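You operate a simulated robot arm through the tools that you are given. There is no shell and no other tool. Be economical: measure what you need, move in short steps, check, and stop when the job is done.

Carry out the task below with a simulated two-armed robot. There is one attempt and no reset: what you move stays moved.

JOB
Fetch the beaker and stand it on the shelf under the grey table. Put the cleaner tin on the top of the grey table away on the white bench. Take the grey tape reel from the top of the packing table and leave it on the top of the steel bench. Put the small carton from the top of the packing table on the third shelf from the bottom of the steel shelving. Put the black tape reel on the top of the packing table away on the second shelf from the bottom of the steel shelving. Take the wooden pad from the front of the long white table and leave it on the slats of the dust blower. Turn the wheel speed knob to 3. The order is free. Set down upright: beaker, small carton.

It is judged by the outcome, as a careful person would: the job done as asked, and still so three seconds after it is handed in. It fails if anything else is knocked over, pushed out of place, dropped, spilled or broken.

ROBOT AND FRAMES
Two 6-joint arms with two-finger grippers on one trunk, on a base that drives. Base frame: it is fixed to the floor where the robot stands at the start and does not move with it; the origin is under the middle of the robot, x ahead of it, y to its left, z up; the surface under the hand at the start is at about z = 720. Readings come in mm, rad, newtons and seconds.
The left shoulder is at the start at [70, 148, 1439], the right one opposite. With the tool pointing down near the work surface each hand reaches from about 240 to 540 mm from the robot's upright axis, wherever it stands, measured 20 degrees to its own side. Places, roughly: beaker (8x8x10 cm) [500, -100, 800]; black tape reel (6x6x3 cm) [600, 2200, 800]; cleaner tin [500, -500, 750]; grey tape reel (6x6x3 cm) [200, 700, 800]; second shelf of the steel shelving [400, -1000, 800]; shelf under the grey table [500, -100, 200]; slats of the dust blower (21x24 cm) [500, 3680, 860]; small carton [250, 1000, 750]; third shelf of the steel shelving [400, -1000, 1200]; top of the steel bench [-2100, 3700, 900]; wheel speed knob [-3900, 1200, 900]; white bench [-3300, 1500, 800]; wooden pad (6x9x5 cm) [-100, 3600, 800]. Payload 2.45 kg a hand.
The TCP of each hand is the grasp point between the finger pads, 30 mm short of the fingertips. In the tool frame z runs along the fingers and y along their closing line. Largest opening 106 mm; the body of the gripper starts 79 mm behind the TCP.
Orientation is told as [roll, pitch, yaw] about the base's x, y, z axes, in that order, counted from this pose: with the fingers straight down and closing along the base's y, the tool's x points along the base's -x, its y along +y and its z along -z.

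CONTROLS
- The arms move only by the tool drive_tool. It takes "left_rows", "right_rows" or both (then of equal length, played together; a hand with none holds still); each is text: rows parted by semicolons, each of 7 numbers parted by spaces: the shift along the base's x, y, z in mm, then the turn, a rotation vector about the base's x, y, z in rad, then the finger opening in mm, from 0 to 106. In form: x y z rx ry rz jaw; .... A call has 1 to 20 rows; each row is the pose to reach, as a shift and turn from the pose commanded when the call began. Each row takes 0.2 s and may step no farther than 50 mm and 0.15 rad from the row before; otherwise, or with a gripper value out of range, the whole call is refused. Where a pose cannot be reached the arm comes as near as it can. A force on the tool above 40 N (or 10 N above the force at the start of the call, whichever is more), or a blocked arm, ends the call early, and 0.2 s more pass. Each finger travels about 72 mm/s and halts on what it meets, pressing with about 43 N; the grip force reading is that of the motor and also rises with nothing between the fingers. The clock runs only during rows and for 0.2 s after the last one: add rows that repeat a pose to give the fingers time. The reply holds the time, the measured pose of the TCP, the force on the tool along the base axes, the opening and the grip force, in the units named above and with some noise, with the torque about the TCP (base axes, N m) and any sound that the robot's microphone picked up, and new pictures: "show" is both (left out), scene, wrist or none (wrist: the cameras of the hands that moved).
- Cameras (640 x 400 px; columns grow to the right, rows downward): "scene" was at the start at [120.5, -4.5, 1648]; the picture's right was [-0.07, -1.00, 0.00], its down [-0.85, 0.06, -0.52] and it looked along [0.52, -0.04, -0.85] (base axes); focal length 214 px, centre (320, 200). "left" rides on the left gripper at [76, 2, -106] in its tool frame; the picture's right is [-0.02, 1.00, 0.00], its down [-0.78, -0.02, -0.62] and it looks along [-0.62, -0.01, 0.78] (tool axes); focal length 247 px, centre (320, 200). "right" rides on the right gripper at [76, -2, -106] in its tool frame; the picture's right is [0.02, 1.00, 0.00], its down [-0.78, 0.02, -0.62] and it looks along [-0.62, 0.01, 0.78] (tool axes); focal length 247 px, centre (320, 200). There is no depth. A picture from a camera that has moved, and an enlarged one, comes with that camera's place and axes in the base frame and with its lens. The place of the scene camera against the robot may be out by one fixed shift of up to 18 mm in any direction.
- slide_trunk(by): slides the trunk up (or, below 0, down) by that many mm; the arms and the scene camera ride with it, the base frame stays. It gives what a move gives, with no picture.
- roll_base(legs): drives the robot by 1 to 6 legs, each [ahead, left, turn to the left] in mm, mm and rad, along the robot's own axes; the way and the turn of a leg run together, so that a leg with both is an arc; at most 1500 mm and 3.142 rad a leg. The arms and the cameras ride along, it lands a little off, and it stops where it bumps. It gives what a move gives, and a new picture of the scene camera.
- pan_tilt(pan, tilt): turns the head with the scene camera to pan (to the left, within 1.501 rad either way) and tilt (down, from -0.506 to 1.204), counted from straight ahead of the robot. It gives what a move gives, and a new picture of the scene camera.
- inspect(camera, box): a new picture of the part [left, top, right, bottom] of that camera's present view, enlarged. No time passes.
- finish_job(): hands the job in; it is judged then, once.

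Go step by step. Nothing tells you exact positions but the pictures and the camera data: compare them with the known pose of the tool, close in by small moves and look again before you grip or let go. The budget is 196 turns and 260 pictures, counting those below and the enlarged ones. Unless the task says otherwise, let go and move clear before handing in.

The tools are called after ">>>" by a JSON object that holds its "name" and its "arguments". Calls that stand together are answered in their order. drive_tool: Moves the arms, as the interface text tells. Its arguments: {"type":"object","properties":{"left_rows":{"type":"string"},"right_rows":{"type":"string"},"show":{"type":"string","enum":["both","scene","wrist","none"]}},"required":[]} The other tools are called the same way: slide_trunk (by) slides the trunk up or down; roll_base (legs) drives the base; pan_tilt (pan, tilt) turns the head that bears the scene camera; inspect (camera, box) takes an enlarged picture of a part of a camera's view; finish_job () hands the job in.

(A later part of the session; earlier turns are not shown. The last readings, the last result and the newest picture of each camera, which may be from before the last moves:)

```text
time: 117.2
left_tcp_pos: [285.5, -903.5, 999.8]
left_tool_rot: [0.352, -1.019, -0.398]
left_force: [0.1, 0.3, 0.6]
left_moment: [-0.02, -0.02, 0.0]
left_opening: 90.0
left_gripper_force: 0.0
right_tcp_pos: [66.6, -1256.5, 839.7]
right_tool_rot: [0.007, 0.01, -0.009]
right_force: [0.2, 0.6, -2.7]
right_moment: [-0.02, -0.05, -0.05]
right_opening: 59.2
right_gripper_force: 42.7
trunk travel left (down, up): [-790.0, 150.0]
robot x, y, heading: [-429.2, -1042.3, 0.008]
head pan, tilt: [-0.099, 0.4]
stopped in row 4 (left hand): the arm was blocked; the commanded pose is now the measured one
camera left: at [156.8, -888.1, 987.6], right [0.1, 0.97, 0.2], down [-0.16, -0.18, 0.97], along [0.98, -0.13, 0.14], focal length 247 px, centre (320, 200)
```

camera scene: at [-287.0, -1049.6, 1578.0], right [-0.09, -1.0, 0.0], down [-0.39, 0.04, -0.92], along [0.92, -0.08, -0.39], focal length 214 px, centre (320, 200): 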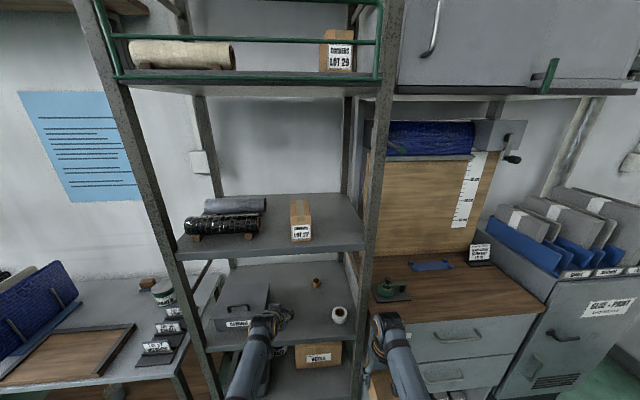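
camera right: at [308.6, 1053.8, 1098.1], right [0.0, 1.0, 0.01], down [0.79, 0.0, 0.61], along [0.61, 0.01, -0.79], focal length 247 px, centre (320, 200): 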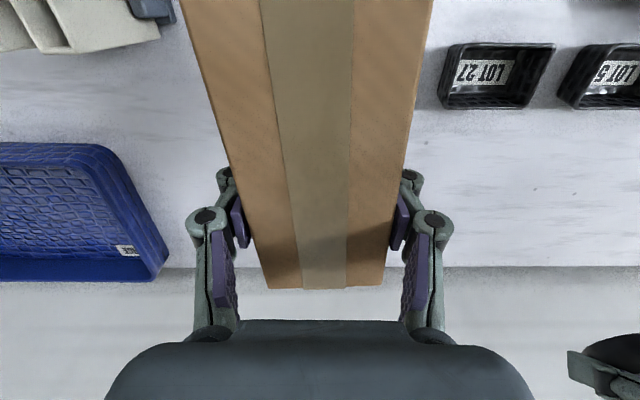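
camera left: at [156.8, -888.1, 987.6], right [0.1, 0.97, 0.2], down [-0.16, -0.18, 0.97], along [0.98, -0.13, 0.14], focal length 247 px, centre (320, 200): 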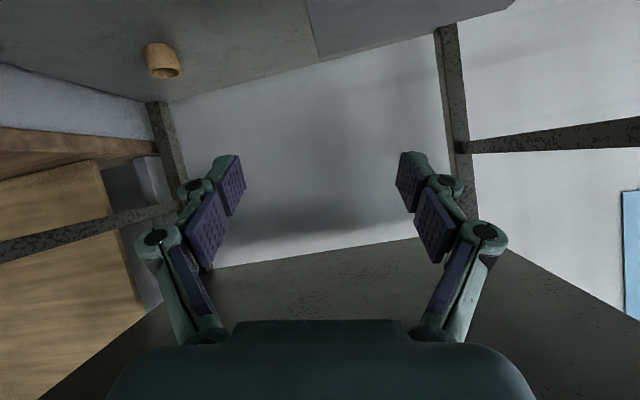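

The arm swerved on a joint limit while withdrawing. I'll look at the shelf before doing anything else.

>>> {"name": "inspect", "arguments": {"camera": "scene", "box": [150, 180, 420, 380]}}

```text
2.00 times, centred on (285, 280) of scene
camera zoom: at [-288.0, -1049.6, 1578.1], right [-0.09, -1.0, 0.0], down [-0.39, 0.04, -0.92], along [0.92, -0.08, -0.39], focal length 429 px, centre (390, 40)
```

zoom: 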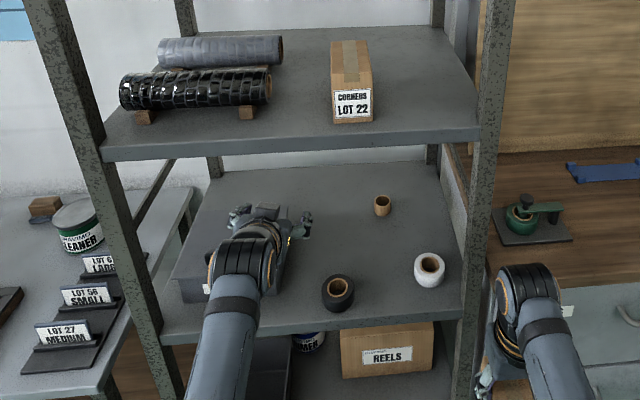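

The black reel sits properly on the second shelf and nothing else moved. Backing straight out with the base.

>>> {"name": "roll_base", "arguments": {"legs": [[-400, 0, 0]]}}

>>> {"name": "slide_trunk", "arguments": {"by": 150}}

```text
time: 119.4
left_tcp_pos: [-48.4, -907.8, 998.6]
left_tool_rot: [0.353, -1.016, -0.4]
left_force: [-0.7, 0.8, 0.3]
left_moment: [0.04, 0.0, 0.03]
left_opening: 90.1
left_gripper_force: 0.1
right_tcp_pos: [-266.7, -1260.0, 840.5]
right_tool_rot: [0.008, 0.008, -0.013]
right_force: [-0.8, -0.1, -1.4]
right_moment: [0.03, -0.1, -0.04]
right_opening: 59.5
right_gripper_force: 43.2
trunk travel left (down, up): [-790.0, 150.0]
robot x, y, heading: [-765.3, -1045.2, 0.004]
head pan, tilt: [-0.099, 0.4]
stopped in leg 1: the robot was blocked; the commanded pose is now the measured one
camera scene: at [-622.8, -1051.7, 1578.2], right [-0.1, -1.0, 0.0], down [-0.39, 0.04, -0.92], along [0.92, -0.09, -0.39], focal length 214 px, centre (320, 200)
```

scene: 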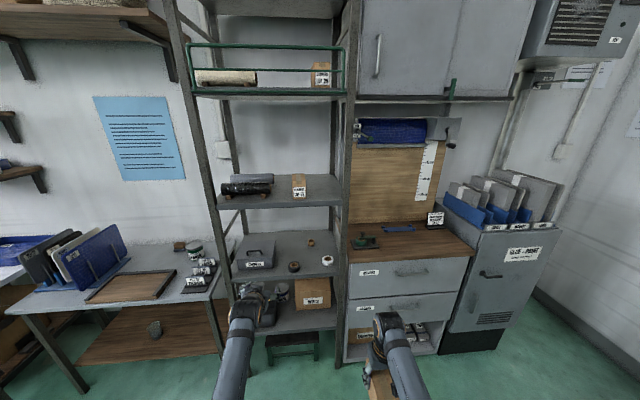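

```text
time: 121.1
left_tcp_pos: [-48.1, -907.1, 1147.3]
left_tool_rot: [0.35, -1.013, -0.401]
left_force: [0.3, 0.3, 0.0]
left_moment: [0.02, -0.02, 0.03]
left_opening: 90.1
left_gripper_force: 0.2
right_tcp_pos: [-264.9, -1259.4, 989.7]
right_tool_rot: [0.008, 0.01, -0.015]
right_force: [-0.4, 0.2, -2.3]
right_moment: [0.01, -0.08, -0.02]
right_opening: 59.2
right_gripper_force: 42.8
trunk travel left (down, up): [-940.0, 0.0]
robot x, y, heading: [-766.5, -1039.4, 0.007]
head pan, tilt: [-0.099, 0.4]
```

The base touched something behind us. I'll look to the right and behind to see what it is.

>>> {"name": "pan_tilt", "arguments": {"pan": -1.5, "tilt": 0.9}}

>>> {"name": "pan_tilt", "arguments": {"pan": 1.5, "tilt": 0.9}}

```text
time: 122.6
left_tcp_pos: [-47.2, -907.7, 1147.4]
left_tool_rot: [0.35, -1.013, -0.401]
left_force: [0.9, 0.3, -0.5]
left_moment: [-0.03, 0.0, -0.01]
left_opening: 90.0
left_gripper_force: 0.0
right_tcp_pos: [-265.3, -1260.0, 990.3]
right_tool_rot: [0.009, 0.011, -0.013]
right_force: [0.4, 0.5, -2.1]
right_moment: [-0.03, -0.04, 0.01]
right_opening: 59.2
right_gripper_force: 43.0
trunk travel left (down, up): [-940.0, 0.0]
robot x, y, heading: [-766.8, -1043.3, 0.01]
head pan, tilt: [-1.499, 0.901]
camera scene: at [-706.3, -1118.3, 1684.9], right [-1.0, -0.08, 0.0], down [-0.06, 0.78, -0.62], along [0.05, -0.62, -0.78], focal length 214 px, centre (320, 200)
```

scene: 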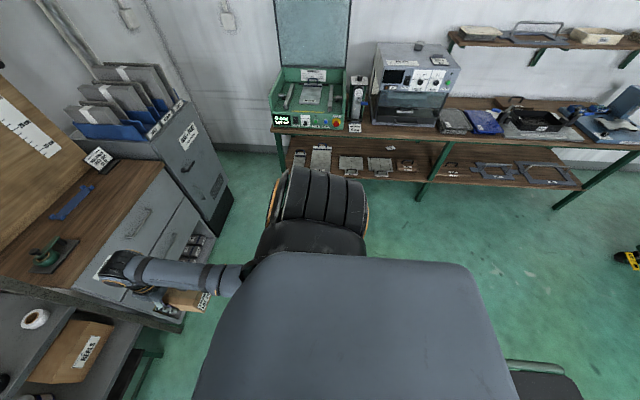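

```text
time: 125.2
left_tcp_pos: [-46.4, -907.3, 1147.8]
left_tool_rot: [0.351, -1.012, -0.403]
left_force: [-0.1, 0.1, -0.2]
left_moment: [-0.01, 0.03, 0.01]
left_opening: 89.7
left_gripper_force: 0.0
right_tcp_pos: [-265.4, -1259.6, 988.9]
right_tool_rot: [0.01, 0.011, -0.014]
right_force: [-0.2, 0.5, -3.1]
right_moment: [0.03, -0.04, 0.01]
right_opening: 59.2
right_gripper_force: 42.4
trunk travel left (down, up): [-940.0, 0.0]
robot x, y, heading: [-764.9, -1044.3, 0.002]
head pan, tilt: [1.499, 0.901]
camera scene: at [-707.0, -967.7, 1684.9], right [1.0, -0.07, 0.0], down [-0.05, -0.78, -0.62], along [0.04, 0.62, -0.78], focal length 214 px, centre (320, 200)
```

scene: 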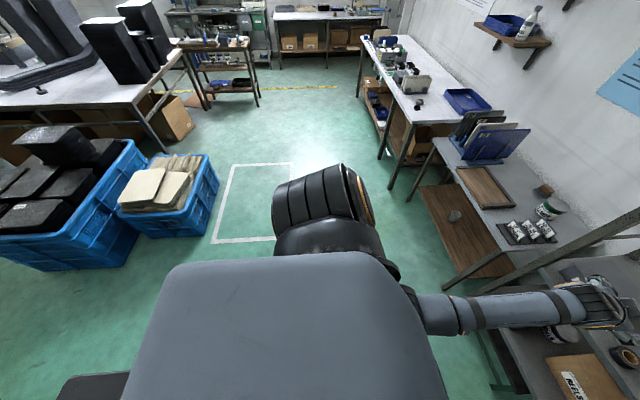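

It is the trolley behind me; I'll stay forward of it. Next I'll bring the left hand to its open, straight-down posture so it clears the shelving post.

>>> {"name": "drive_tool", "arguments": {"left_rows": "-10 20 0 -0.019 0.135 0.028 90; -30 40 0 -0.037 0.27 0.056 90; -60 60 0 -0.056 0.405 0.084 90; -95 80 -10 -0.074 0.54 0.112 90; -130 100 -25 -0.093 0.675 0.139 90; -165 120 -45 -0.111 0.81 0.167 90; -200 140 -65 -0.13 0.945 0.195 90; -235 155 -87 -0.148 1.08 0.223 90", "show": "none"}}

>>> {"name": "pan_tilt", "arguments": {"pan": -0.1, "tilt": 0.5}}

```text
time: 127.0
left_tcp_pos: [-282.6, -750.5, 1062.6]
left_tool_rot: [-0.013, 0.037, 0.048]
left_force: [0.3, 1.4, -0.1]
left_moment: [-0.01, -0.02, 0.01]
left_opening: 89.6
left_gripper_force: 0.1
right_tcp_pos: [-265.0, -1259.3, 989.5]
right_tool_rot: [0.007, 0.009, -0.014]
right_force: [-0.5, 0.0, -1.8]
right_moment: [0.0, -0.06, -0.01]
right_opening: 59.2
right_gripper_force: 42.6
trunk travel left (down, up): [-940.0, 0.0]
robot x, y, heading: [-762.0, -1048.6, 0.004]
head pan, tilt: [1.499, 0.901]
```

```text
time: 128.7
left_tcp_pos: [-281.4, -751.8, 1061.6]
left_tool_rot: [-0.013, 0.036, 0.045]
left_force: [-0.5, -0.3, 0.0]
left_moment: [0.07, -0.01, -0.01]
left_opening: 90.1
left_gripper_force: 0.0
right_tcp_pos: [-265.0, -1259.6, 988.6]
right_tool_rot: [0.008, 0.011, -0.016]
right_force: [-0.9, 0.7, -2.2]
right_moment: [0.02, -0.08, 0.01]
right_opening: 59.5
right_gripper_force: 43.5
trunk travel left (down, up): [-940.0, 0.0]
robot x, y, heading: [-764.0, -1043.0, 0.003]
head pan, tilt: [-0.099, 0.499]
camera scene: at [-621.5, -1051.5, 1718.8], right [-0.09, -1.0, 0.0], down [-0.48, 0.05, -0.88], along [0.87, -0.08, -0.48], focal length 214 px, centre (320, 200)
```

scene: 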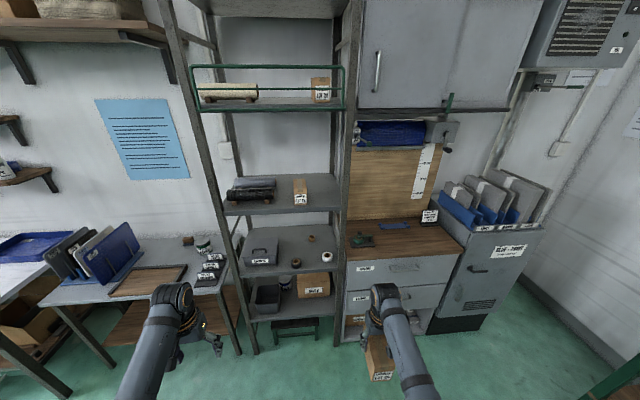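

Left hand is clear. Now I'll raise the carton to third-shelf height.

>>> {"name": "drive_tool", "arguments": {"right_rows": "5 0 40 0 0 0 48; 10 0 80 0 0 0 48; 15 0 120 0 0 0 48; 20 0 160 0 0 0 48; 25 0 200 0 0 0 48; 30 0 240 0 0 0 48; 35 0 280 0 0 0 48; 40 0 320 0 0 0 48; 40 0 320 0 0 0 48", "show": "scene"}}

```text
time: 130.7
left_tcp_pos: [-282.3, -752.5, 1063.2]
left_tool_rot: [-0.013, 0.036, 0.045]
left_force: [0.4, 1.0, 0.8]
left_moment: [0.02, 0.0, -0.02]
left_opening: 89.8
left_gripper_force: 0.1
right_tcp_pos: [-112.6, -1263.7, 1250.2]
right_tool_rot: [0.009, 0.01, -0.014]
right_force: [-1.0, -0.1, -1.8]
right_moment: [0.01, -0.1, -0.02]
right_opening: 59.5
right_gripper_force: 43.6
right hand out of reach, approached as far as the arm can: row 3, 4, 5, 6, 7, 8, 9
trunk travel left (down, up): [-940.0, 0.0]
robot x, y, heading: [-766.5, -1043.5, 0.009]
head pan, tilt: [-0.099, 0.499]
camera scene: at [-621.9, -1051.4, 1718.8], right [-0.1, -1.0, 0.0], down [-0.48, 0.05, -0.88], along [0.87, -0.08, -0.48], focal length 214 px, centre (320, 200)
```

scene: 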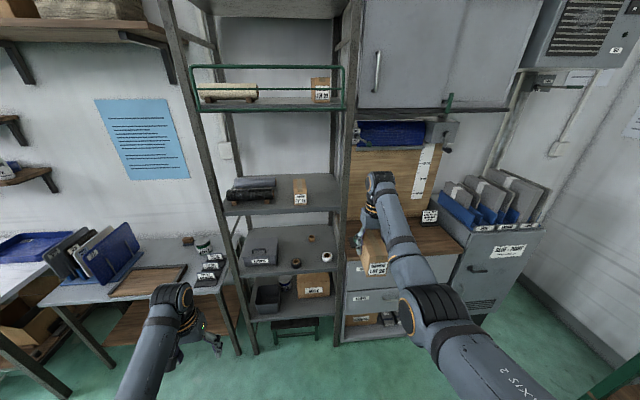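

Reach at this height needs the hand farther out. I'll push out and up a bit more.

>>> {"name": "drive_tool", "arguments": {"right_rows": "15 0 15 0 0 0 48; 30 0 30 0 0 0 48; 40 0 40 0 0 0 48; 40 0 40 0 0 0 48", "show": "wrist"}}

```text
time: 131.7
left_tcp_pos: [-280.2, -751.6, 1061.6]
left_tool_rot: [-0.013, 0.035, 0.045]
left_force: [0.1, 0.2, 0.3]
left_moment: [0.01, 0.0, 0.01]
left_opening: 90.3
left_gripper_force: 0.1
right_tcp_pos: [-74.2, -1261.3, 1287.0]
right_tool_rot: [0.007, 0.007, -0.014]
right_force: [-0.9, -0.2, -2.1]
right_moment: [0.01, -0.04, -0.02]
right_opening: 59.3
right_gripper_force: 43.4
right hand out of reach, approached as far as the arm can: row 3, 4
trunk travel left (down, up): [-940.0, 0.0]
robot x, y, heading: [-766.8, -1047.8, 0.004]
head pan, tilt: [-0.099, 0.499]
camera right: at [-149.2, -1264.1, 1395.5], right [-0.01, 1.0, 0.01], down [0.79, 0.0, 0.61], along [0.61, 0.01, -0.79], focal length 247 px, centre (320, 200)
```

right: 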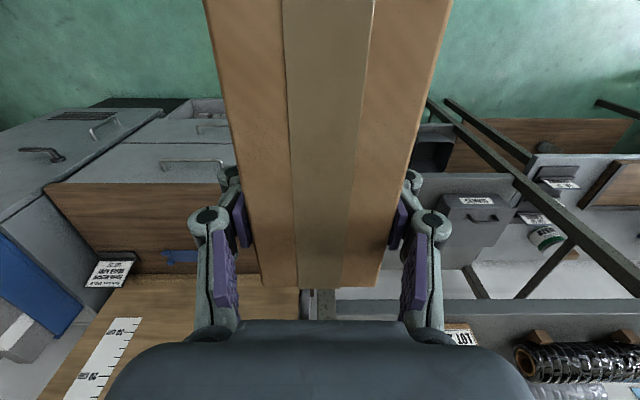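

The carton's bottom is at about 1226 and the shelf lip at about 1210. The free spot is right of LOT 22, at y≈-1145. I'll align the base laterally and approach partway.

>>> {"name": "roll_base", "arguments": {"legs": [[20, 120, -0.004], [200, 0, 0]]}}

>>> {"name": "inspect", "arguments": {"camera": "right", "box": [0, 0, 640, 400]}}

```text
time: 134.2
left_tcp_pos: [-59.6, -631.7, 1064.6]
left_tool_rot: [-0.01, 0.032, 0.047]
left_force: [-0.5, -1.2, 0.1]
left_moment: [0.03, -0.02, -0.01]
left_opening: 89.9
left_gripper_force: 0.1
right_tcp_pos: [148.2, -1141.5, 1289.6]
right_tool_rot: [0.011, 0.005, -0.014]
right_force: [0.6, -0.5, -2.1]
right_moment: [-0.05, -0.13, 0.02]
right_opening: 59.3
right_gripper_force: 43.1
trunk travel left (down, up): [-940.0, 0.0]
robot x, y, heading: [-536.1, -920.3, 0.006]
head pan, tilt: [-0.099, 0.499]
camera scene: at [-401.5, -932.6, 1719.4], right [-0.09, -1.0, 0.0], down [-0.47, 0.05, -0.88], along [0.88, -0.08, -0.48], focal length 214 px, centre (320, 200)
```

scene: 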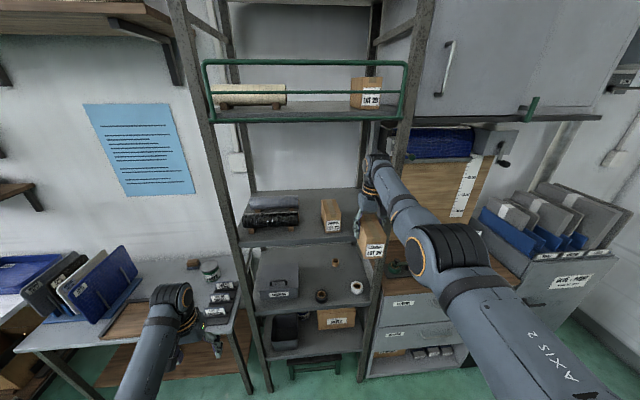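

```text
1.00 times, centred on (320, 200) of right (not enlarged: the box is as wide or as high as the picture)
camera zoom: at [72.0, -1144.2, 1397.7], right [-0.01, 1.0, 0.01], down [0.79, 0.0, 0.62], along [0.62, 0.01, -0.79], focal length 247 px, centre (320, 200)
```

zoom: 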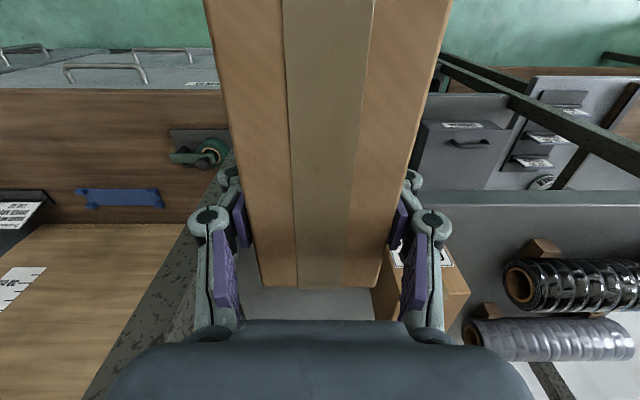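

There's room on the right of LOT 22: about 35 mm to it and 50 mm to the post. I'll drive in with a slight shift to the right.

>>> {"name": "roll_base", "arguments": {"legs": [[40, -12, -0.005], [50, 0, 0]]}}

>>> {"name": "inspect", "arguments": {"camera": "right", "box": [0, 0, 640, 400]}}

>>> {"name": "inspect", "arguments": {"camera": "scene", "box": [230, 110, 480, 310]}}

```text
time: 135.6
left_tcp_pos: [25.6, -646.0, 1066.7]
left_tool_rot: [-0.012, 0.026, 0.041]
left_force: [-1.8, -0.3, 0.7]
left_moment: [-0.02, -0.1, -0.01]
left_opening: 90.2
left_gripper_force: 0.1
right_tcp_pos: [228.9, -1157.2, 1296.1]
right_tool_rot: [0.008, 0.002, -0.019]
right_force: [-2.0, 0.7, -1.9]
right_moment: [0.01, -0.2, -0.01]
right_opening: 59.5
right_gripper_force: 43.1
trunk travel left (down, up): [-940.0, 0.0]
robot x, y, heading: [-449.9, -933.0, 0.002]
head pan, tilt: [-0.099, 0.499]
camera scene: at [-321.3, -943.7, 1720.2], right [-0.1, -0.99, 0.0], down [-0.47, 0.05, -0.88], along [0.88, -0.09, -0.47], focal length 214 px, centre (320, 200)
```

scene: 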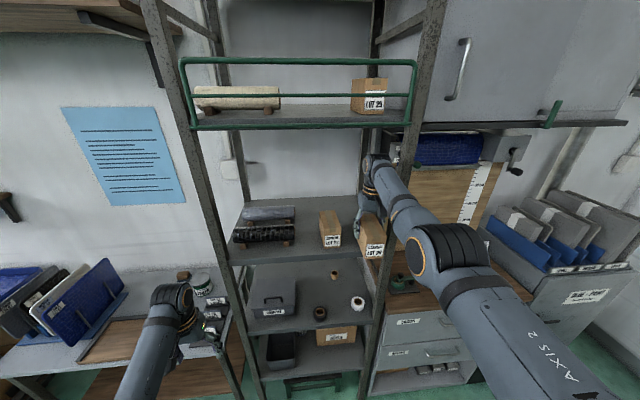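

```text
1.00 times, centred on (320, 200) of right (not enlarged: the box is as wide or as high as the picture)
camera zoom: at [152.7, -1158.4, 1401.9], right [0.0, 1.0, 0.01], down [0.78, 0.0, 0.62], along [0.62, 0.01, -0.78], focal length 247 px, centre (320, 200)
```

zoom: 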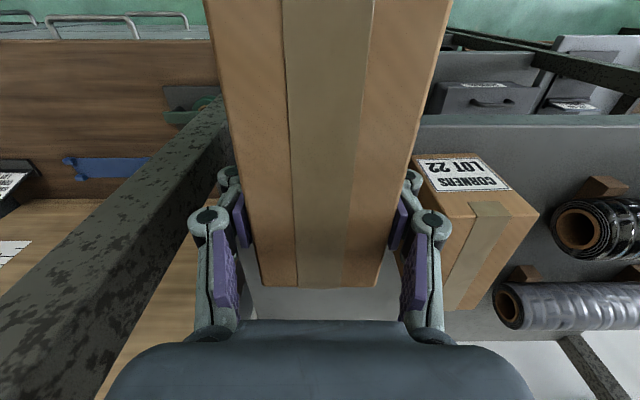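

```text
2.00 times, centred on (355, 210) of scene
camera zoom: at [-321.3, -943.7, 1720.2], right [-0.1, -0.99, 0.0], down [-0.47, 0.05, -0.88], along [0.88, -0.09, -0.47], focal length 429 px, centre (250, 180)
```

zoom: 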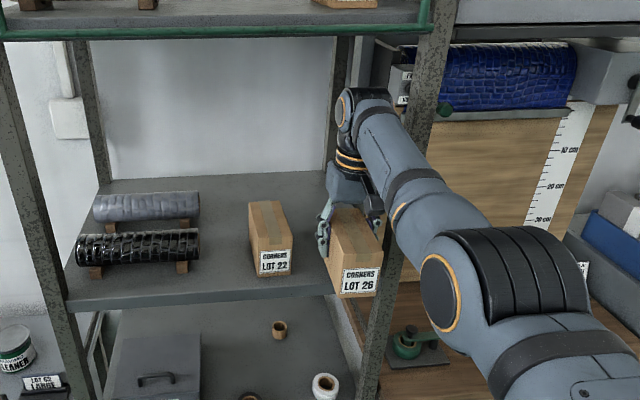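

The carton is heading into the free slot. The readings shifted slightly, so I'll take a still reading before moving on.

>>> {"name": "drive_tool", "arguments": {"right_rows": "0 0 0 0 0 0 48; 0 0 0 0 0 0 48", "show": "none"}}

>>> {"name": "inspect", "arguments": {"camera": "scene", "box": [300, 130, 460, 260]}}

```text
time: 136.2
left_tcp_pos: [32.3, -646.8, 1063.6]
left_tool_rot: [-0.014, 0.034, 0.042]
left_force: [-0.2, 0.5, -0.2]
left_moment: [0.0, -0.01, 0.01]
left_opening: 90.3
left_gripper_force: 0.1
right_tcp_pos: [237.6, -1157.0, 1289.7]
right_tool_rot: [0.01, 0.008, -0.021]
right_force: [-1.2, -0.2, -3.2]
right_moment: [0.0, -0.09, 0.0]
right_opening: 59.4
right_gripper_force: 43.0
trunk travel left (down, up): [-940.0, 0.0]
robot x, y, heading: [-446.7, -933.1, 0.005]
head pan, tilt: [-0.099, 0.499]
```

```text
3.08 times, centred on (380, 195) of scene
camera zoom: at [-310.3, -944.4, 1719.2], right [-0.1, -0.99, 0.0], down [-0.47, 0.05, -0.88], along [0.87, -0.09, -0.48], focal length 660 px, centre (135, 215)
```

zoom: 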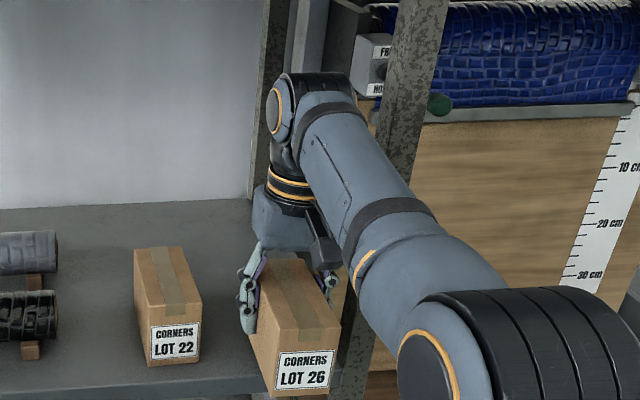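

It was just sway. Driving the last 52 mm in.

>>> {"name": "roll_base", "arguments": {"legs": [[52, 0, -0.004]]}}

>>> {"name": "drive_tool", "arguments": {"right_rows": "0 0 -4 0 0 0 48; 0 0 -9 0 0 0 48; 0 0 -13 0 0 0 48; 0 0 -13 0 0 0 48", "show": "wrist"}}

```text
time: 137.1
left_tcp_pos: [80.1, -649.2, 1066.1]
left_tool_rot: [-0.012, 0.028, 0.038]
left_force: [-1.4, -0.4, 0.7]
left_moment: [0.01, -0.08, 0.02]
left_opening: 89.8
left_gripper_force: 0.0
right_tcp_pos: [281.9, -1160.3, 1293.7]
right_tool_rot: [0.008, 0.0, -0.024]
right_force: [-0.7, 0.7, -1.7]
right_moment: [-0.01, -0.16, 0.01]
right_opening: 59.1
right_gripper_force: 42.8
trunk travel left (down, up): [-940.0, 0.0]
robot x, y, heading: [-398.9, -932.4, -0.008]
head pan, tilt: [-0.099, 0.499]
camera scene: at [-267.6, -944.3, 1720.1], right [-0.1, -0.99, 0.0], down [-0.47, 0.05, -0.88], along [0.88, -0.09, -0.47], focal length 214 px, centre (320, 200)
```

scene: 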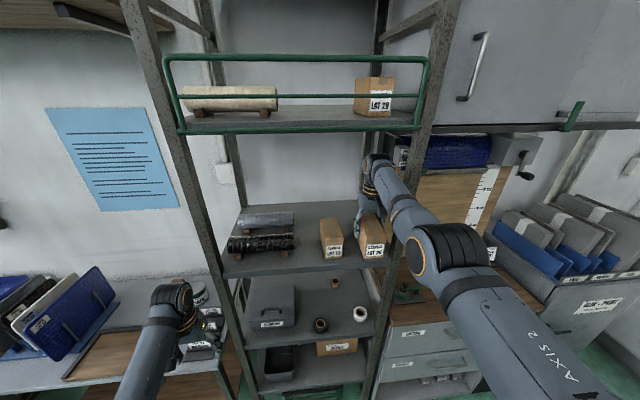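

```text
time: 138.1
left_tcp_pos: [91.3, -649.1, 1060.4]
left_tool_rot: [-0.013, 0.041, 0.037]
left_force: [0.4, 0.3, 0.8]
left_moment: [0.0, 0.02, 0.01]
left_opening: 90.0
left_gripper_force: 0.1
right_tcp_pos: [293.5, -1160.4, 1272.8]
right_tool_rot: [0.009, 0.013, -0.024]
right_force: [0.1, -0.4, -2.4]
right_moment: [0.03, -0.04, 0.01]
right_opening: 59.0
right_gripper_force: 43.3
trunk travel left (down, up): [-940.0, 0.0]
robot x, y, heading: [-398.1, -937.7, -0.005]
head pan, tilt: [-0.099, 0.499]
camera right: at [219.4, -1161.7, 1381.5], right [0.0, 1.0, 0.01], down [0.79, -0.01, 0.61], along [0.61, 0.01, -0.79], focal length 247 px, centre (320, 200)
```

right: 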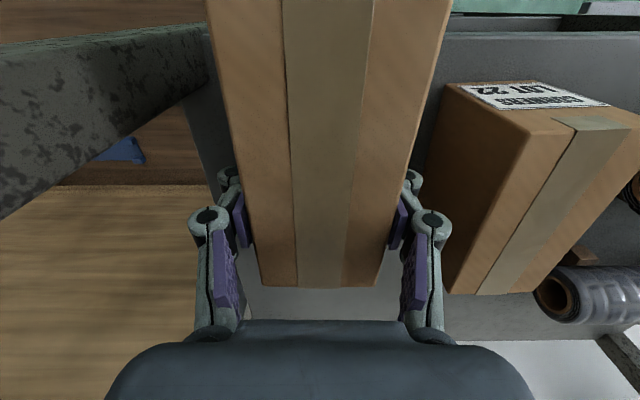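

Not yet touching. I'll go 15 mm deeper for a safe margin from the lip, then lower until contact.

>>> {"name": "roll_base", "arguments": {"legs": [[15, 0, 0]]}}

>>> {"name": "drive_tool", "arguments": {"right_rows": "0 0 0 0 0 0 48; 0 0 -4 0 0 0 48; 0 0 -8 0 0 0 48; 0 0 -12 0 0 0 48", "show": "none"}}

```text
time: 138.9
left_tcp_pos: [100.5, -649.2, 1064.9]
left_tool_rot: [-0.011, 0.032, 0.035]
left_force: [0.1, 0.4, 0.7]
left_moment: [0.03, -0.04, 0.01]
left_opening: 89.6
left_gripper_force: 0.1
right_tcp_pos: [302.7, -1160.8, 1276.9]
right_tool_rot: [0.009, 0.007, -0.025]
right_force: [-1.2, 0.2, -2.5]
right_moment: [-0.01, -0.11, 0.03]
right_opening: 59.3
right_gripper_force: 43.5
trunk travel left (down, up): [-940.0, 0.0]
robot x, y, heading: [-380.5, -935.1, -0.002]
head pan, tilt: [-0.099, 0.499]
camera scene: at [-243.7, -944.9, 1719.3], right [-0.1, -0.99, 0.0], down [-0.47, 0.05, -0.88], along [0.87, -0.09, -0.48], focal length 214 px, centre (320, 200)
```

scene: 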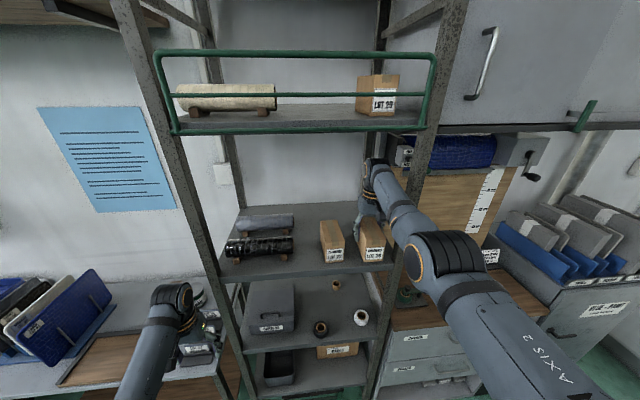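

```text
time: 139.9
left_tcp_pos: [105.8, -648.7, 1061.7]
left_tool_rot: [-0.011, 0.039, 0.036]
left_force: [0.2, 0.1, 0.2]
left_moment: [-0.01, 0.07, -0.03]
left_opening: 90.1
left_gripper_force: 0.0
right_tcp_pos: [308.4, -1160.7, 1261.5]
right_tool_rot: [0.008, 0.012, -0.025]
right_force: [-0.2, -1.4, -2.8]
right_moment: [0.0, -0.03, 0.0]
right_opening: 59.2
right_gripper_force: 42.9
trunk travel left (down, up): [-940.0, 0.0]
robot x, y, heading: [-382.2, -935.8, -0.006]
head pan, tilt: [-0.099, 0.499]
```

>>> {"name": "drive_tool", "arguments": {"right_rows": "0 0 -4 0 0 0 48; 0 0 -8 0 0 0 48; 0 0 -12 0 0 0 48; 0 0 -12 0 0 0 48", "show": "wrist"}}

>>> {"name": "inspect", "arguments": {"camera": "scene", "box": [290, 180, 430, 280]}}

```text
time: 140.9
left_tcp_pos: [104.4, -648.7, 1062.8]
left_tool_rot: [-0.011, 0.037, 0.038]
left_force: [-0.5, 0.3, 0.4]
left_moment: [-0.02, -0.02, 0.02]
left_opening: 90.0
left_gripper_force: 0.0
right_tcp_pos: [307.7, -1159.8, 1252.2]
right_tool_rot: [0.008, 0.008, -0.026]
right_force: [-0.6, 0.2, 4.4]
right_moment: [-0.19, 0.46, 0.05]
right_opening: 59.3
right_gripper_force: 42.6
trunk travel left (down, up): [-940.0, 0.0]
robot x, y, heading: [-382.5, -937.7, -0.004]
head pan, tilt: [-0.099, 0.499]
camera right: at [231.2, -1161.4, 1360.2], right [0.0, 1.0, 0.01], down [0.79, -0.01, 0.61], along [0.61, 0.01, -0.79], focal length 247 px, centre (320, 200)
```

right: 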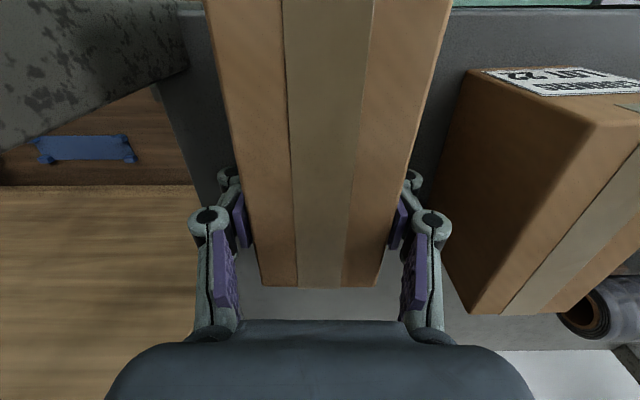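

```text
4.00 times, centred on (360, 230) of scene
camera zoom: at [-239.3, -944.4, 1718.9], right [-0.1, -0.99, 0.0], down [-0.48, 0.05, -0.88], along [0.87, -0.09, -0.48], focal length 858 px, centre (160, 80)
```

zoom: 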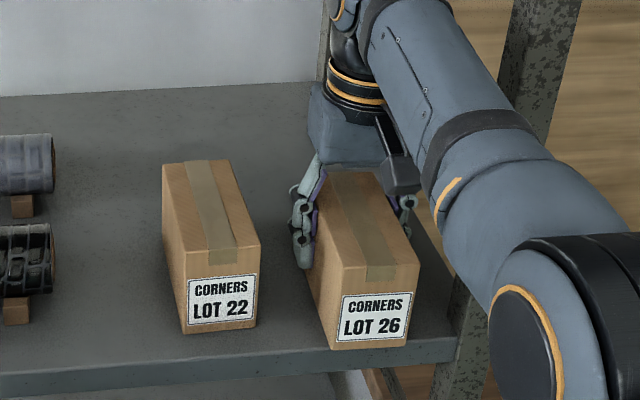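

The carton is on the shelf with a good margin. I'll press slightly to seat it, then open and rise.

>>> {"name": "drive_tool", "arguments": {"right_rows": "0 0 -2 0 0 0 48; 0 0 -2 0 0 0 60; 0 0 -2 0 0 0 68; 0 0 -2 0 0 0 76; 0 0 -2 0 0 0 80", "show": "wrist"}}

```text
time: 142.1
left_tcp_pos: [103.0, -650.0, 1062.2]
left_tool_rot: [-0.012, 0.036, 0.036]
left_force: [-0.1, 0.1, -0.5]
left_moment: [0.01, 0.01, -0.01]
left_opening: 89.8
left_gripper_force: 0.1
right_tcp_pos: [307.8, -1161.0, 1249.0]
right_tool_rot: [0.009, 0.009, -0.024]
right_force: [0.0, 0.5, 0.5]
right_moment: [0.0, 0.01, 0.0]
right_opening: 80.2
right_gripper_force: 0.1
trunk travel left (down, up): [-940.0, 0.0]
robot x, y, heading: [-382.6, -936.3, -0.006]
head pan, tilt: [-0.099, 0.499]
camera right: at [232.1, -1161.4, 1357.2], right [0.0, 1.0, 0.01], down [0.79, -0.01, 0.61], along [0.61, 0.01, -0.79], focal length 247 px, centre (320, 200)
```

right: 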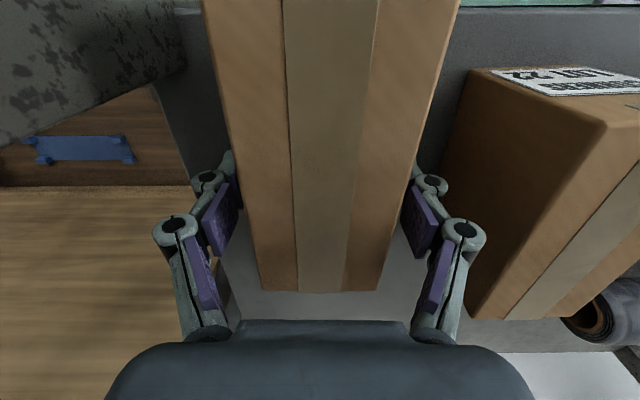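

Released. I'll rise as far as reach allows with the fingers wider, then back straight out.

>>> {"name": "drive_tool", "arguments": {"right_rows": "0 0 10 0 0 0 88; 0 0 20 0 0 0 92; 0 0 30 0 0 0 92; 0 0 36 0 0 0 92", "show": "wrist"}}

>>> {"name": "roll_base", "arguments": {"legs": [[-70, 0, 0], [-150, 0, 0]]}}

```text
time: 143.1
left_tcp_pos: [103.8, -649.3, 1061.3]
left_tool_rot: [-0.012, 0.038, 0.037]
left_force: [0.1, -0.4, -1.1]
left_moment: [0.04, -0.01, 0.03]
left_opening: 90.0
left_gripper_force: 0.1
right_tcp_pos: [305.3, -1160.2, 1284.6]
right_tool_rot: [0.011, 0.008, -0.022]
right_force: [-0.8, -0.6, 1.0]
right_moment: [0.0, -0.01, 0.0]
right_opening: 91.9
right_gripper_force: 0.1
trunk travel left (down, up): [-940.0, 0.0]
robot x, y, heading: [-379.9, -935.5, -0.002]
head pan, tilt: [-0.099, 0.499]
camera right: at [230.6, -1161.1, 1393.2], right [0.0, 1.0, 0.01], down [0.79, -0.01, 0.61], along [0.62, 0.01, -0.79], focal length 247 px, centre (320, 200)
```

right: 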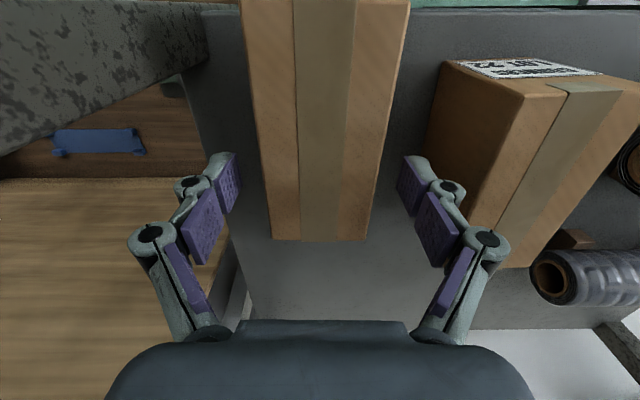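

```text
time: 145.1
left_tcp_pos: [-117.5, -646.8, 1062.3]
left_tool_rot: [-0.012, 0.038, 0.041]
left_force: [0.4, 0.4, 0.8]
left_moment: [-0.01, -0.02, 0.02]
left_opening: 90.0
left_gripper_force: 0.0
right_tcp_pos: [88.5, -1157.1, 1284.1]
right_tool_rot: [0.009, 0.01, -0.02]
right_force: [0.2, 0.3, -0.2]
right_moment: [-0.01, -0.01, -0.02]
right_opening: 91.8
right_gripper_force: 0.1
trunk travel left (down, up): [-940.0, 0.0]
robot x, y, heading: [-601.3, -933.9, -0.002]
head pan, tilt: [-0.099, 0.499]
camera scene: at [-457.5, -943.3, 1718.8], right [-0.1, -0.99, 0.0], down [-0.48, 0.05, -0.88], along [0.87, -0.09, -0.48], focal length 214 px, centre (320, 200)
```

scene: 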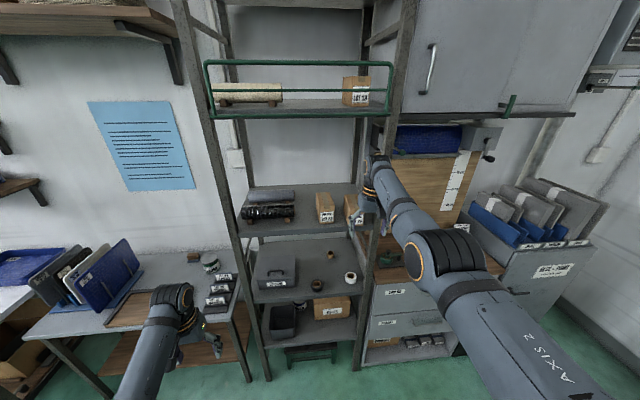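

The carton is delivered. I'll lower the right hand to its mid-height posture and drive to the grey table for the cleaner tin.

>>> {"name": "drive_tool", "arguments": {"right_rows": "-20 -5 -30 0 0 0 106; -40 -10 -60 0 0 0 106; -60 -15 -90 0 0 0 106; -80 -20 -120 0 0 0 106; -100 -25 -150 0 0 0 106; -120 -30 -180 0 0 0 106; -140 -35 -210 0 0 0 106; -150 -35 -230 0 0 0 106", "show": "none"}}

>>> {"name": "roll_base", "arguments": {"legs": [[0, 725, 0.002], [500, 0, 0]]}}

>>> {"name": "inspect", "arguments": {"camera": "right", "box": [0, 0, 640, 400]}}

```text
time: 146.9
left_tcp_pos: [-117.8, -646.4, 1061.4]
left_tool_rot: [-0.012, 0.037, 0.04]
left_force: [0.0, 0.9, -1.1]
left_moment: [0.01, -0.02, 0.0]
left_opening: 90.0
left_gripper_force: 0.0
right_tcp_pos: [-62.5, -1194.4, 1054.9]
right_tool_rot: [0.007, 0.009, -0.021]
right_force: [-0.3, 0.4, 0.3]
right_moment: [-0.01, -0.02, -0.02]
right_opening: 106.0
right_gripper_force: 0.1
trunk travel left (down, up): [-940.0, 0.0]
robot x, y, heading: [-604.2, -933.5, -0.003]
head pan, tilt: [-0.099, 0.499]
```

```text
time: 153.4
left_tcp_pos: [376.2, 80.1, 1062.5]
left_tool_rot: [-0.012, 0.035, 0.042]
left_force: [-0.1, -0.5, -0.2]
left_moment: [-0.01, 0.02, -0.02]
left_opening: 89.8
left_gripper_force: 0.0
right_tcp_pos: [429.4, -465.8, 1054.9]
right_tool_rot: [0.008, 0.01, -0.02]
right_force: [0.0, 0.7, 0.3]
right_moment: [0.0, 0.02, 0.02]
right_opening: 106.0
right_gripper_force: 0.1
trunk travel left (down, up): [-940.0, 0.0]
robot x, y, heading: [-106.9, -206.1, -0.004]
head pan, tilt: [-0.099, 0.499]
camera scene: at [33.6, -216.7, 1719.0], right [-0.1, -0.99, 0.0], down [-0.48, 0.05, -0.88], along [0.87, -0.09, -0.48], focal length 214 px, centre (320, 200)
```

scene: 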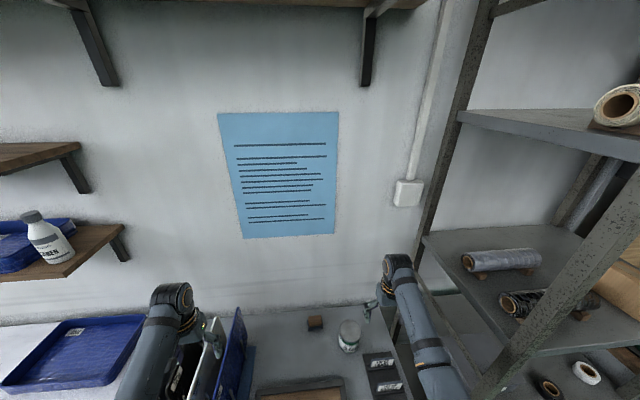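

```text
1.00 times, centred on (320, 200) of right (not enlarged: the box is as wide or as high as the picture)
camera zoom: at [354.9, -467.7, 1163.7], right [0.0, 1.0, 0.01], down [0.79, 0.0, 0.62], along [0.62, 0.01, -0.79], focal length 247 px, centre (320, 200)
```

zoom: 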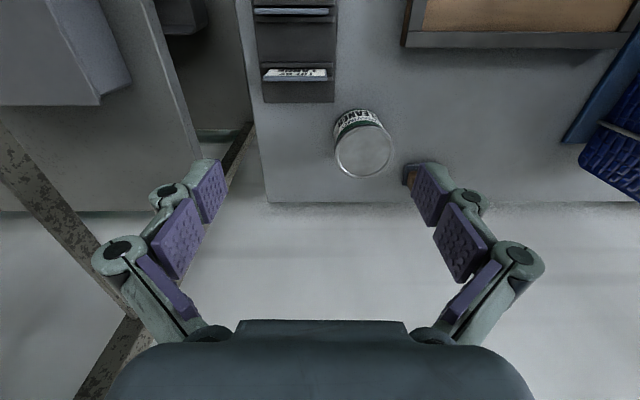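

The tin stands at about (537, -393), top at z≈807, about 97 mm across — a tight fit. I'll drive in to reach and align above it.

>>> {"name": "roll_base", "arguments": {"legs": [[100, 0, 0.004]]}}

>>> {"name": "drive_tool", "arguments": {"right_rows": "0 18 -40 0 0 0 106; 0 36 -80 0 0 0 106; 0 54 -110 0 0 0 106; 0 68 -130 0 0 0 106; 0 68 -130 0 0 0 106", "show": "wrist"}}

```text
time: 154.5
left_tcp_pos: [474.3, 82.3, 1064.0]
left_tool_rot: [-0.012, 0.033, 0.045]
left_force: [-0.5, 0.0, 0.0]
left_moment: [0.0, -0.05, -0.01]
left_opening: 89.8
left_gripper_force: 0.0
right_tcp_pos: [530.7, -464.6, 1056.3]
right_tool_rot: [0.01, 0.005, -0.015]
right_force: [-0.4, 0.0, 0.0]
right_moment: [-0.01, -0.06, -0.01]
right_opening: 106.0
right_gripper_force: 0.1
trunk travel left (down, up): [-940.0, 0.0]
robot x, y, heading: [-1.3, -209.5, 0.002]
head pan, tilt: [-0.099, 0.499]
camera scene: at [131.5, -216.0, 1719.4], right [-0.1, -1.0, 0.0], down [-0.47, 0.05, -0.88], along [0.88, -0.08, -0.48], focal length 214 px, centre (320, 200)
```

scene: 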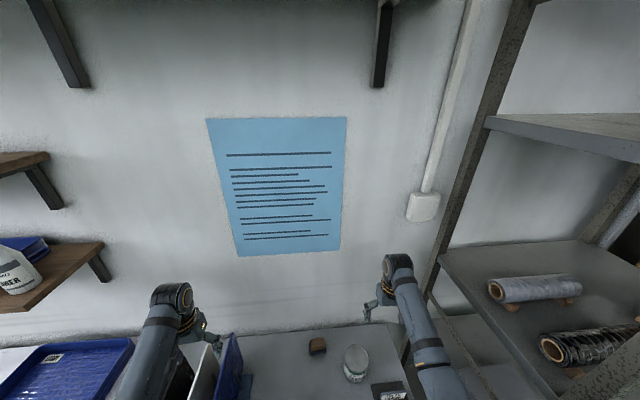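

```text
time: 155.7
left_tcp_pos: [476.4, 83.9, 1063.3]
left_tool_rot: [-0.014, 0.037, 0.046]
left_force: [0.4, 0.4, 0.2]
left_moment: [-0.01, -0.01, -0.04]
left_opening: 90.1
left_gripper_force: 0.1
right_tcp_pos: [534.2, -394.8, 925.4]
right_tool_rot: [0.009, 0.01, -0.015]
right_force: [-0.4, 0.4, -0.1]
right_moment: [0.04, 0.02, 0.01]
right_opening: 106.1
right_gripper_force: 0.0
trunk travel left (down, up): [-940.0, 0.0]
robot x, y, heading: [-7.9, -210.1, 0.007]
head pan, tilt: [-0.099, 0.499]
camera right: at [457.5, -396.6, 1033.4], right [-0.01, 1.0, 0.01], down [0.79, 0.0, 0.62], along [0.62, 0.01, -0.79], focal length 247 px, centre (320, 200)
```

right: 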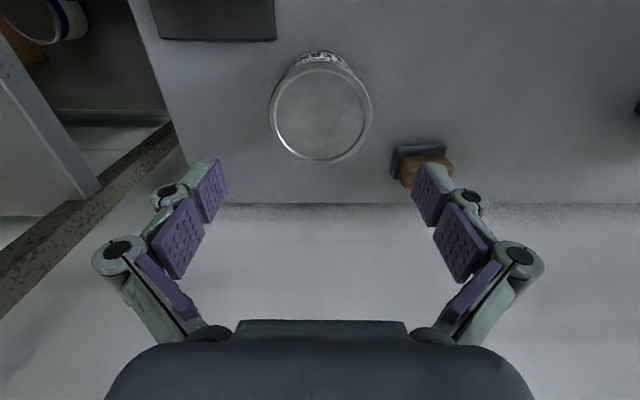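

The hand is aligned within 2 mm. I'll descend to just above the lid, then check again.

>>> {"name": "drive_tool", "arguments": {"right_rows": "-1 1 -30 0 0 0 106; -1 1 -60 0 0 0 106; -1 1 -78 0 0 0 106; -1 1 -78 0 0 0 106", "show": "wrist"}}

```text
time: 156.7
left_tcp_pos: [476.9, 82.9, 1061.9]
left_tool_rot: [-0.012, 0.036, 0.046]
left_force: [-0.7, 0.4, 0.0]
left_moment: [-0.01, -0.04, 0.0]
left_opening: 90.0
left_gripper_force: 0.0
right_tcp_pos: [533.5, -395.9, 847.8]
right_tool_rot: [0.008, 0.008, -0.015]
right_force: [0.3, 0.2, -0.1]
right_moment: [0.0, -0.01, -0.01]
right_opening: 106.1
right_gripper_force: 0.1
trunk travel left (down, up): [-940.0, 0.0]
robot x, y, heading: [-6.2, -205.1, 0.006]
head pan, tilt: [-0.099, 0.499]
camera right: at [458.1, -396.7, 955.5], right [-0.01, 1.0, 0.01], down [0.79, 0.0, 0.61], along [0.61, 0.01, -0.79], focal length 247 px, centre (320, 200)
```

right: 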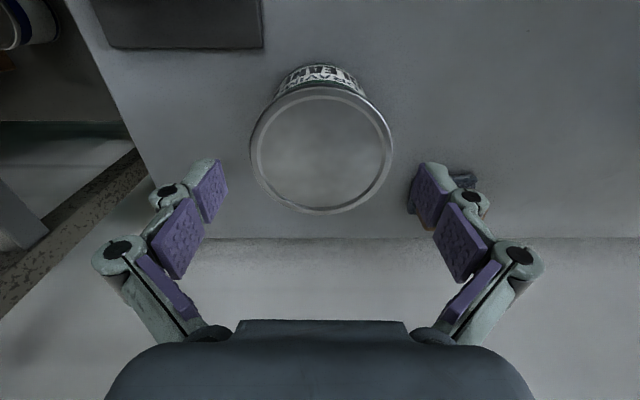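

Still aligned. Descending around the tin and closing.

>>> {"name": "drive_tool", "arguments": {"right_rows": "-3 2 -25 0 0 0 106; -5 2 -50 0 0 0 106; -5 2 -74 0 0 0 106; -5 2 -74 0 0 0 100; -5 2 -74 0 0 0 88; -5 2 -74 0 0 0 80; -5 2 -74 0 0 0 80", "show": "wrist"}}

```text
time: 158.3
left_tcp_pos: [476.9, 82.8, 1062.1]
left_tool_rot: [-0.011, 0.037, 0.045]
left_force: [0.4, 0.1, -0.5]
left_moment: [0.0, 0.0, 0.03]
left_opening: 89.9
left_gripper_force: 0.0
right_tcp_pos: [503.9, -396.1, 811.6]
right_tool_rot: [0.008, 0.011, -0.014]
right_force: [-1.3, 2.1, 1.4]
right_moment: [0.02, -0.01, 0.06]
right_opening: 81.8
right_gripper_force: 1.4
right hand out of reach, approached as far as the arm can: row 1, 2, 3, 4, 5, 6, 7
trunk travel left (down, up): [-940.0, 0.0]
robot x, y, heading: [-0.9, -207.9, -0.001]
head pan, tilt: [-0.099, 0.499]
camera right: at [428.6, -398.3, 919.6], right [-0.01, 1.0, 0.01], down [0.79, 0.0, 0.61], along [0.61, 0.01, -0.79], focal length 247 px, centre (320, 200)
```

right: 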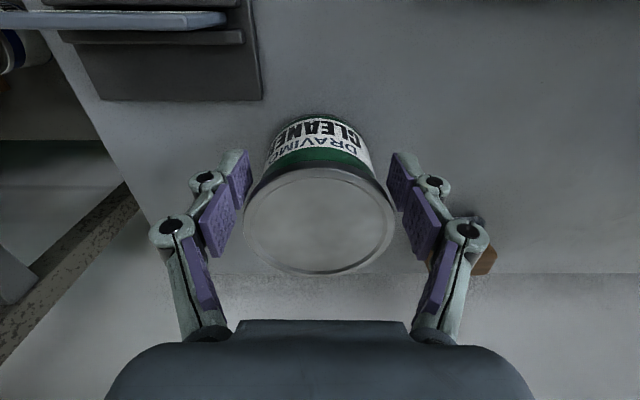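

The arm was out of reach down there, so the shoulder has to be lower. I'll open, rise clear, lower the trunk, and retry.

>>> {"name": "drive_tool", "arguments": {"right_rows": "0 0 0 0 0 0 106; 0 0 0 0 0 0 106; 0 0 40 0 0 0 106; 10 0 80 0 0 0 106; 24 2 120 0 0 0 106; 24 2 155 0 0 0 106", "show": "none"}}

>>> {"name": "slide_trunk", "arguments": {"by": -115}}

>>> {"name": "inspect", "arguments": {"camera": "right", "box": [0, 0, 640, 400]}}

```text
time: 159.7
left_tcp_pos: [475.0, 82.9, 1063.0]
left_tool_rot: [-0.013, 0.036, 0.045]
left_force: [-0.2, -0.3, 0.5]
left_moment: [0.02, -0.05, -0.03]
left_opening: 90.1
left_gripper_force: 0.1
right_tcp_pos: [526.4, -393.7, 965.8]
right_tool_rot: [0.008, 0.011, -0.015]
right_force: [0.2, 0.3, 0.0]
right_moment: [-0.01, 0.0, 0.01]
right_opening: 105.9
right_gripper_force: 0.1
trunk travel left (down, up): [-940.0, 0.0]
robot x, y, heading: [-5.9, -208.9, 0.002]
head pan, tilt: [-0.099, 0.499]
```

```text
time: 161.2
left_tcp_pos: [477.0, 82.7, 947.0]
left_tool_rot: [-0.013, 0.037, 0.046]
left_force: [1.0, 0.7, 0.7]
left_moment: [0.01, 0.01, 0.0]
left_opening: 90.1
left_gripper_force: 0.0
right_tcp_pos: [527.8, -392.5, 849.5]
right_tool_rot: [0.008, 0.008, -0.016]
right_force: [-0.1, -0.8, -0.7]
right_moment: [0.01, 0.03, 0.0]
right_opening: 105.8
right_gripper_force: 0.0
trunk travel left (down, up): [-825.0, 115.0]
robot x, y, heading: [-8.4, -204.4, 0.007]
head pan, tilt: [-0.099, 0.499]
```

```text
1.00 times, centred on (320, 200) of right (not enlarged: the box is as wide or as high as the picture)
camera zoom: at [452.6, -394.6, 957.7], right [-0.01, 1.0, 0.01], down [0.79, 0.0, 0.61], along [0.61, 0.01, -0.79], focal length 247 px, centre (320, 200)
```

zoom: 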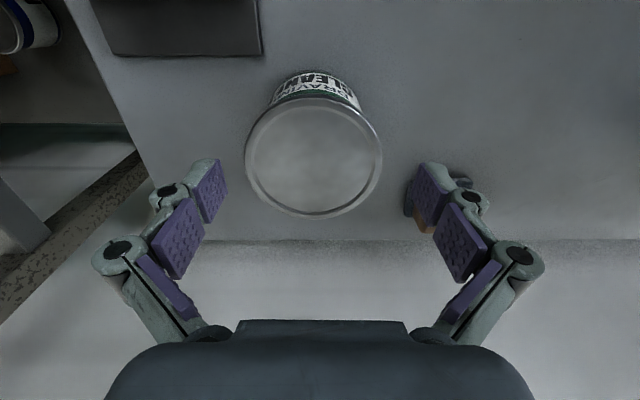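

Realigning by a few millimetres, raising the left hand away from the plates, and descending on the tin.

>>> {"name": "drive_tool", "arguments": {"left_rows": "0 0 30 0 0 0 90; 0 0 60 0 0 0 90; 0 0 80 0 0 0 90; 0 0 80 0 0 0 90; 0 0 80 0 0 0 90", "right_rows": "3 -5 0 0 0 0 106; 3 -5 -20 0 0 0 106; 3 -5 -45 0 0 0 106; 3 -5 -75 0 0 0 106; 3 -5 -75 0 0 0 106", "show": "wrist"}}

```text
time: 162.4
left_tcp_pos: [488.7, 98.2, 980.5]
left_tool_rot: [-0.012, 0.035, 0.047]
left_force: [-0.7, 0.1, 0.9]
left_moment: [0.01, 0.0, 0.01]
left_opening: 90.1
left_gripper_force: 0.0
left hand out of reach, approached as far as the arm can: row 1, 2, 3, 4, 5
right_tcp_pos: [530.6, -397.2, 774.9]
right_tool_rot: [0.01, 0.009, -0.016]
right_force: [0.1, 0.7, 0.4]
right_moment: [0.0, 0.03, -0.01]
right_opening: 106.0
right_gripper_force: 0.1
trunk travel left (down, up): [-825.0, 115.0]
robot x, y, heading: [-2.9, -205.8, -0.001]
head pan, tilt: [-0.099, 0.499]
camera right: at [455.0, -399.8, 883.2], right [-0.01, 1.0, 0.01], down [0.79, 0.0, 0.61], along [0.61, 0.01, -0.79], focal length 247 px, centre (320, 200)
camera left: at [417.6, 98.3, 1088.3], right [-0.02, 1.0, -0.01], down [0.8, 0.03, 0.59], along [0.59, 0.0, -0.8], focal length 247 px, centre (320, 200)
```

right: 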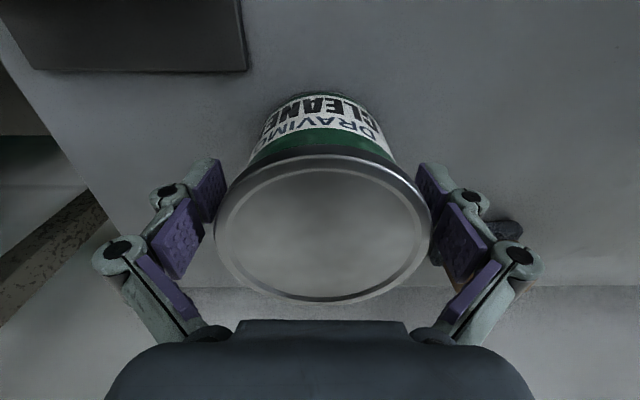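
left: 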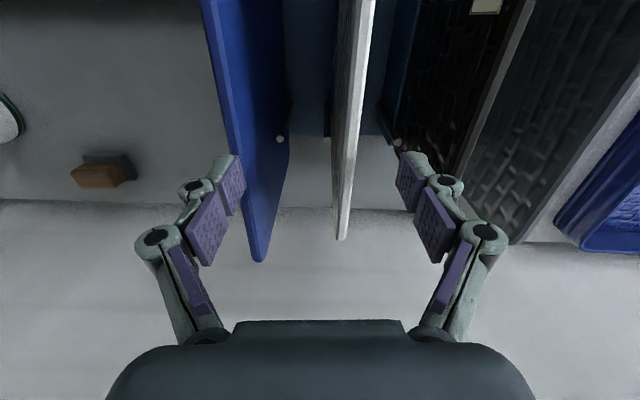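

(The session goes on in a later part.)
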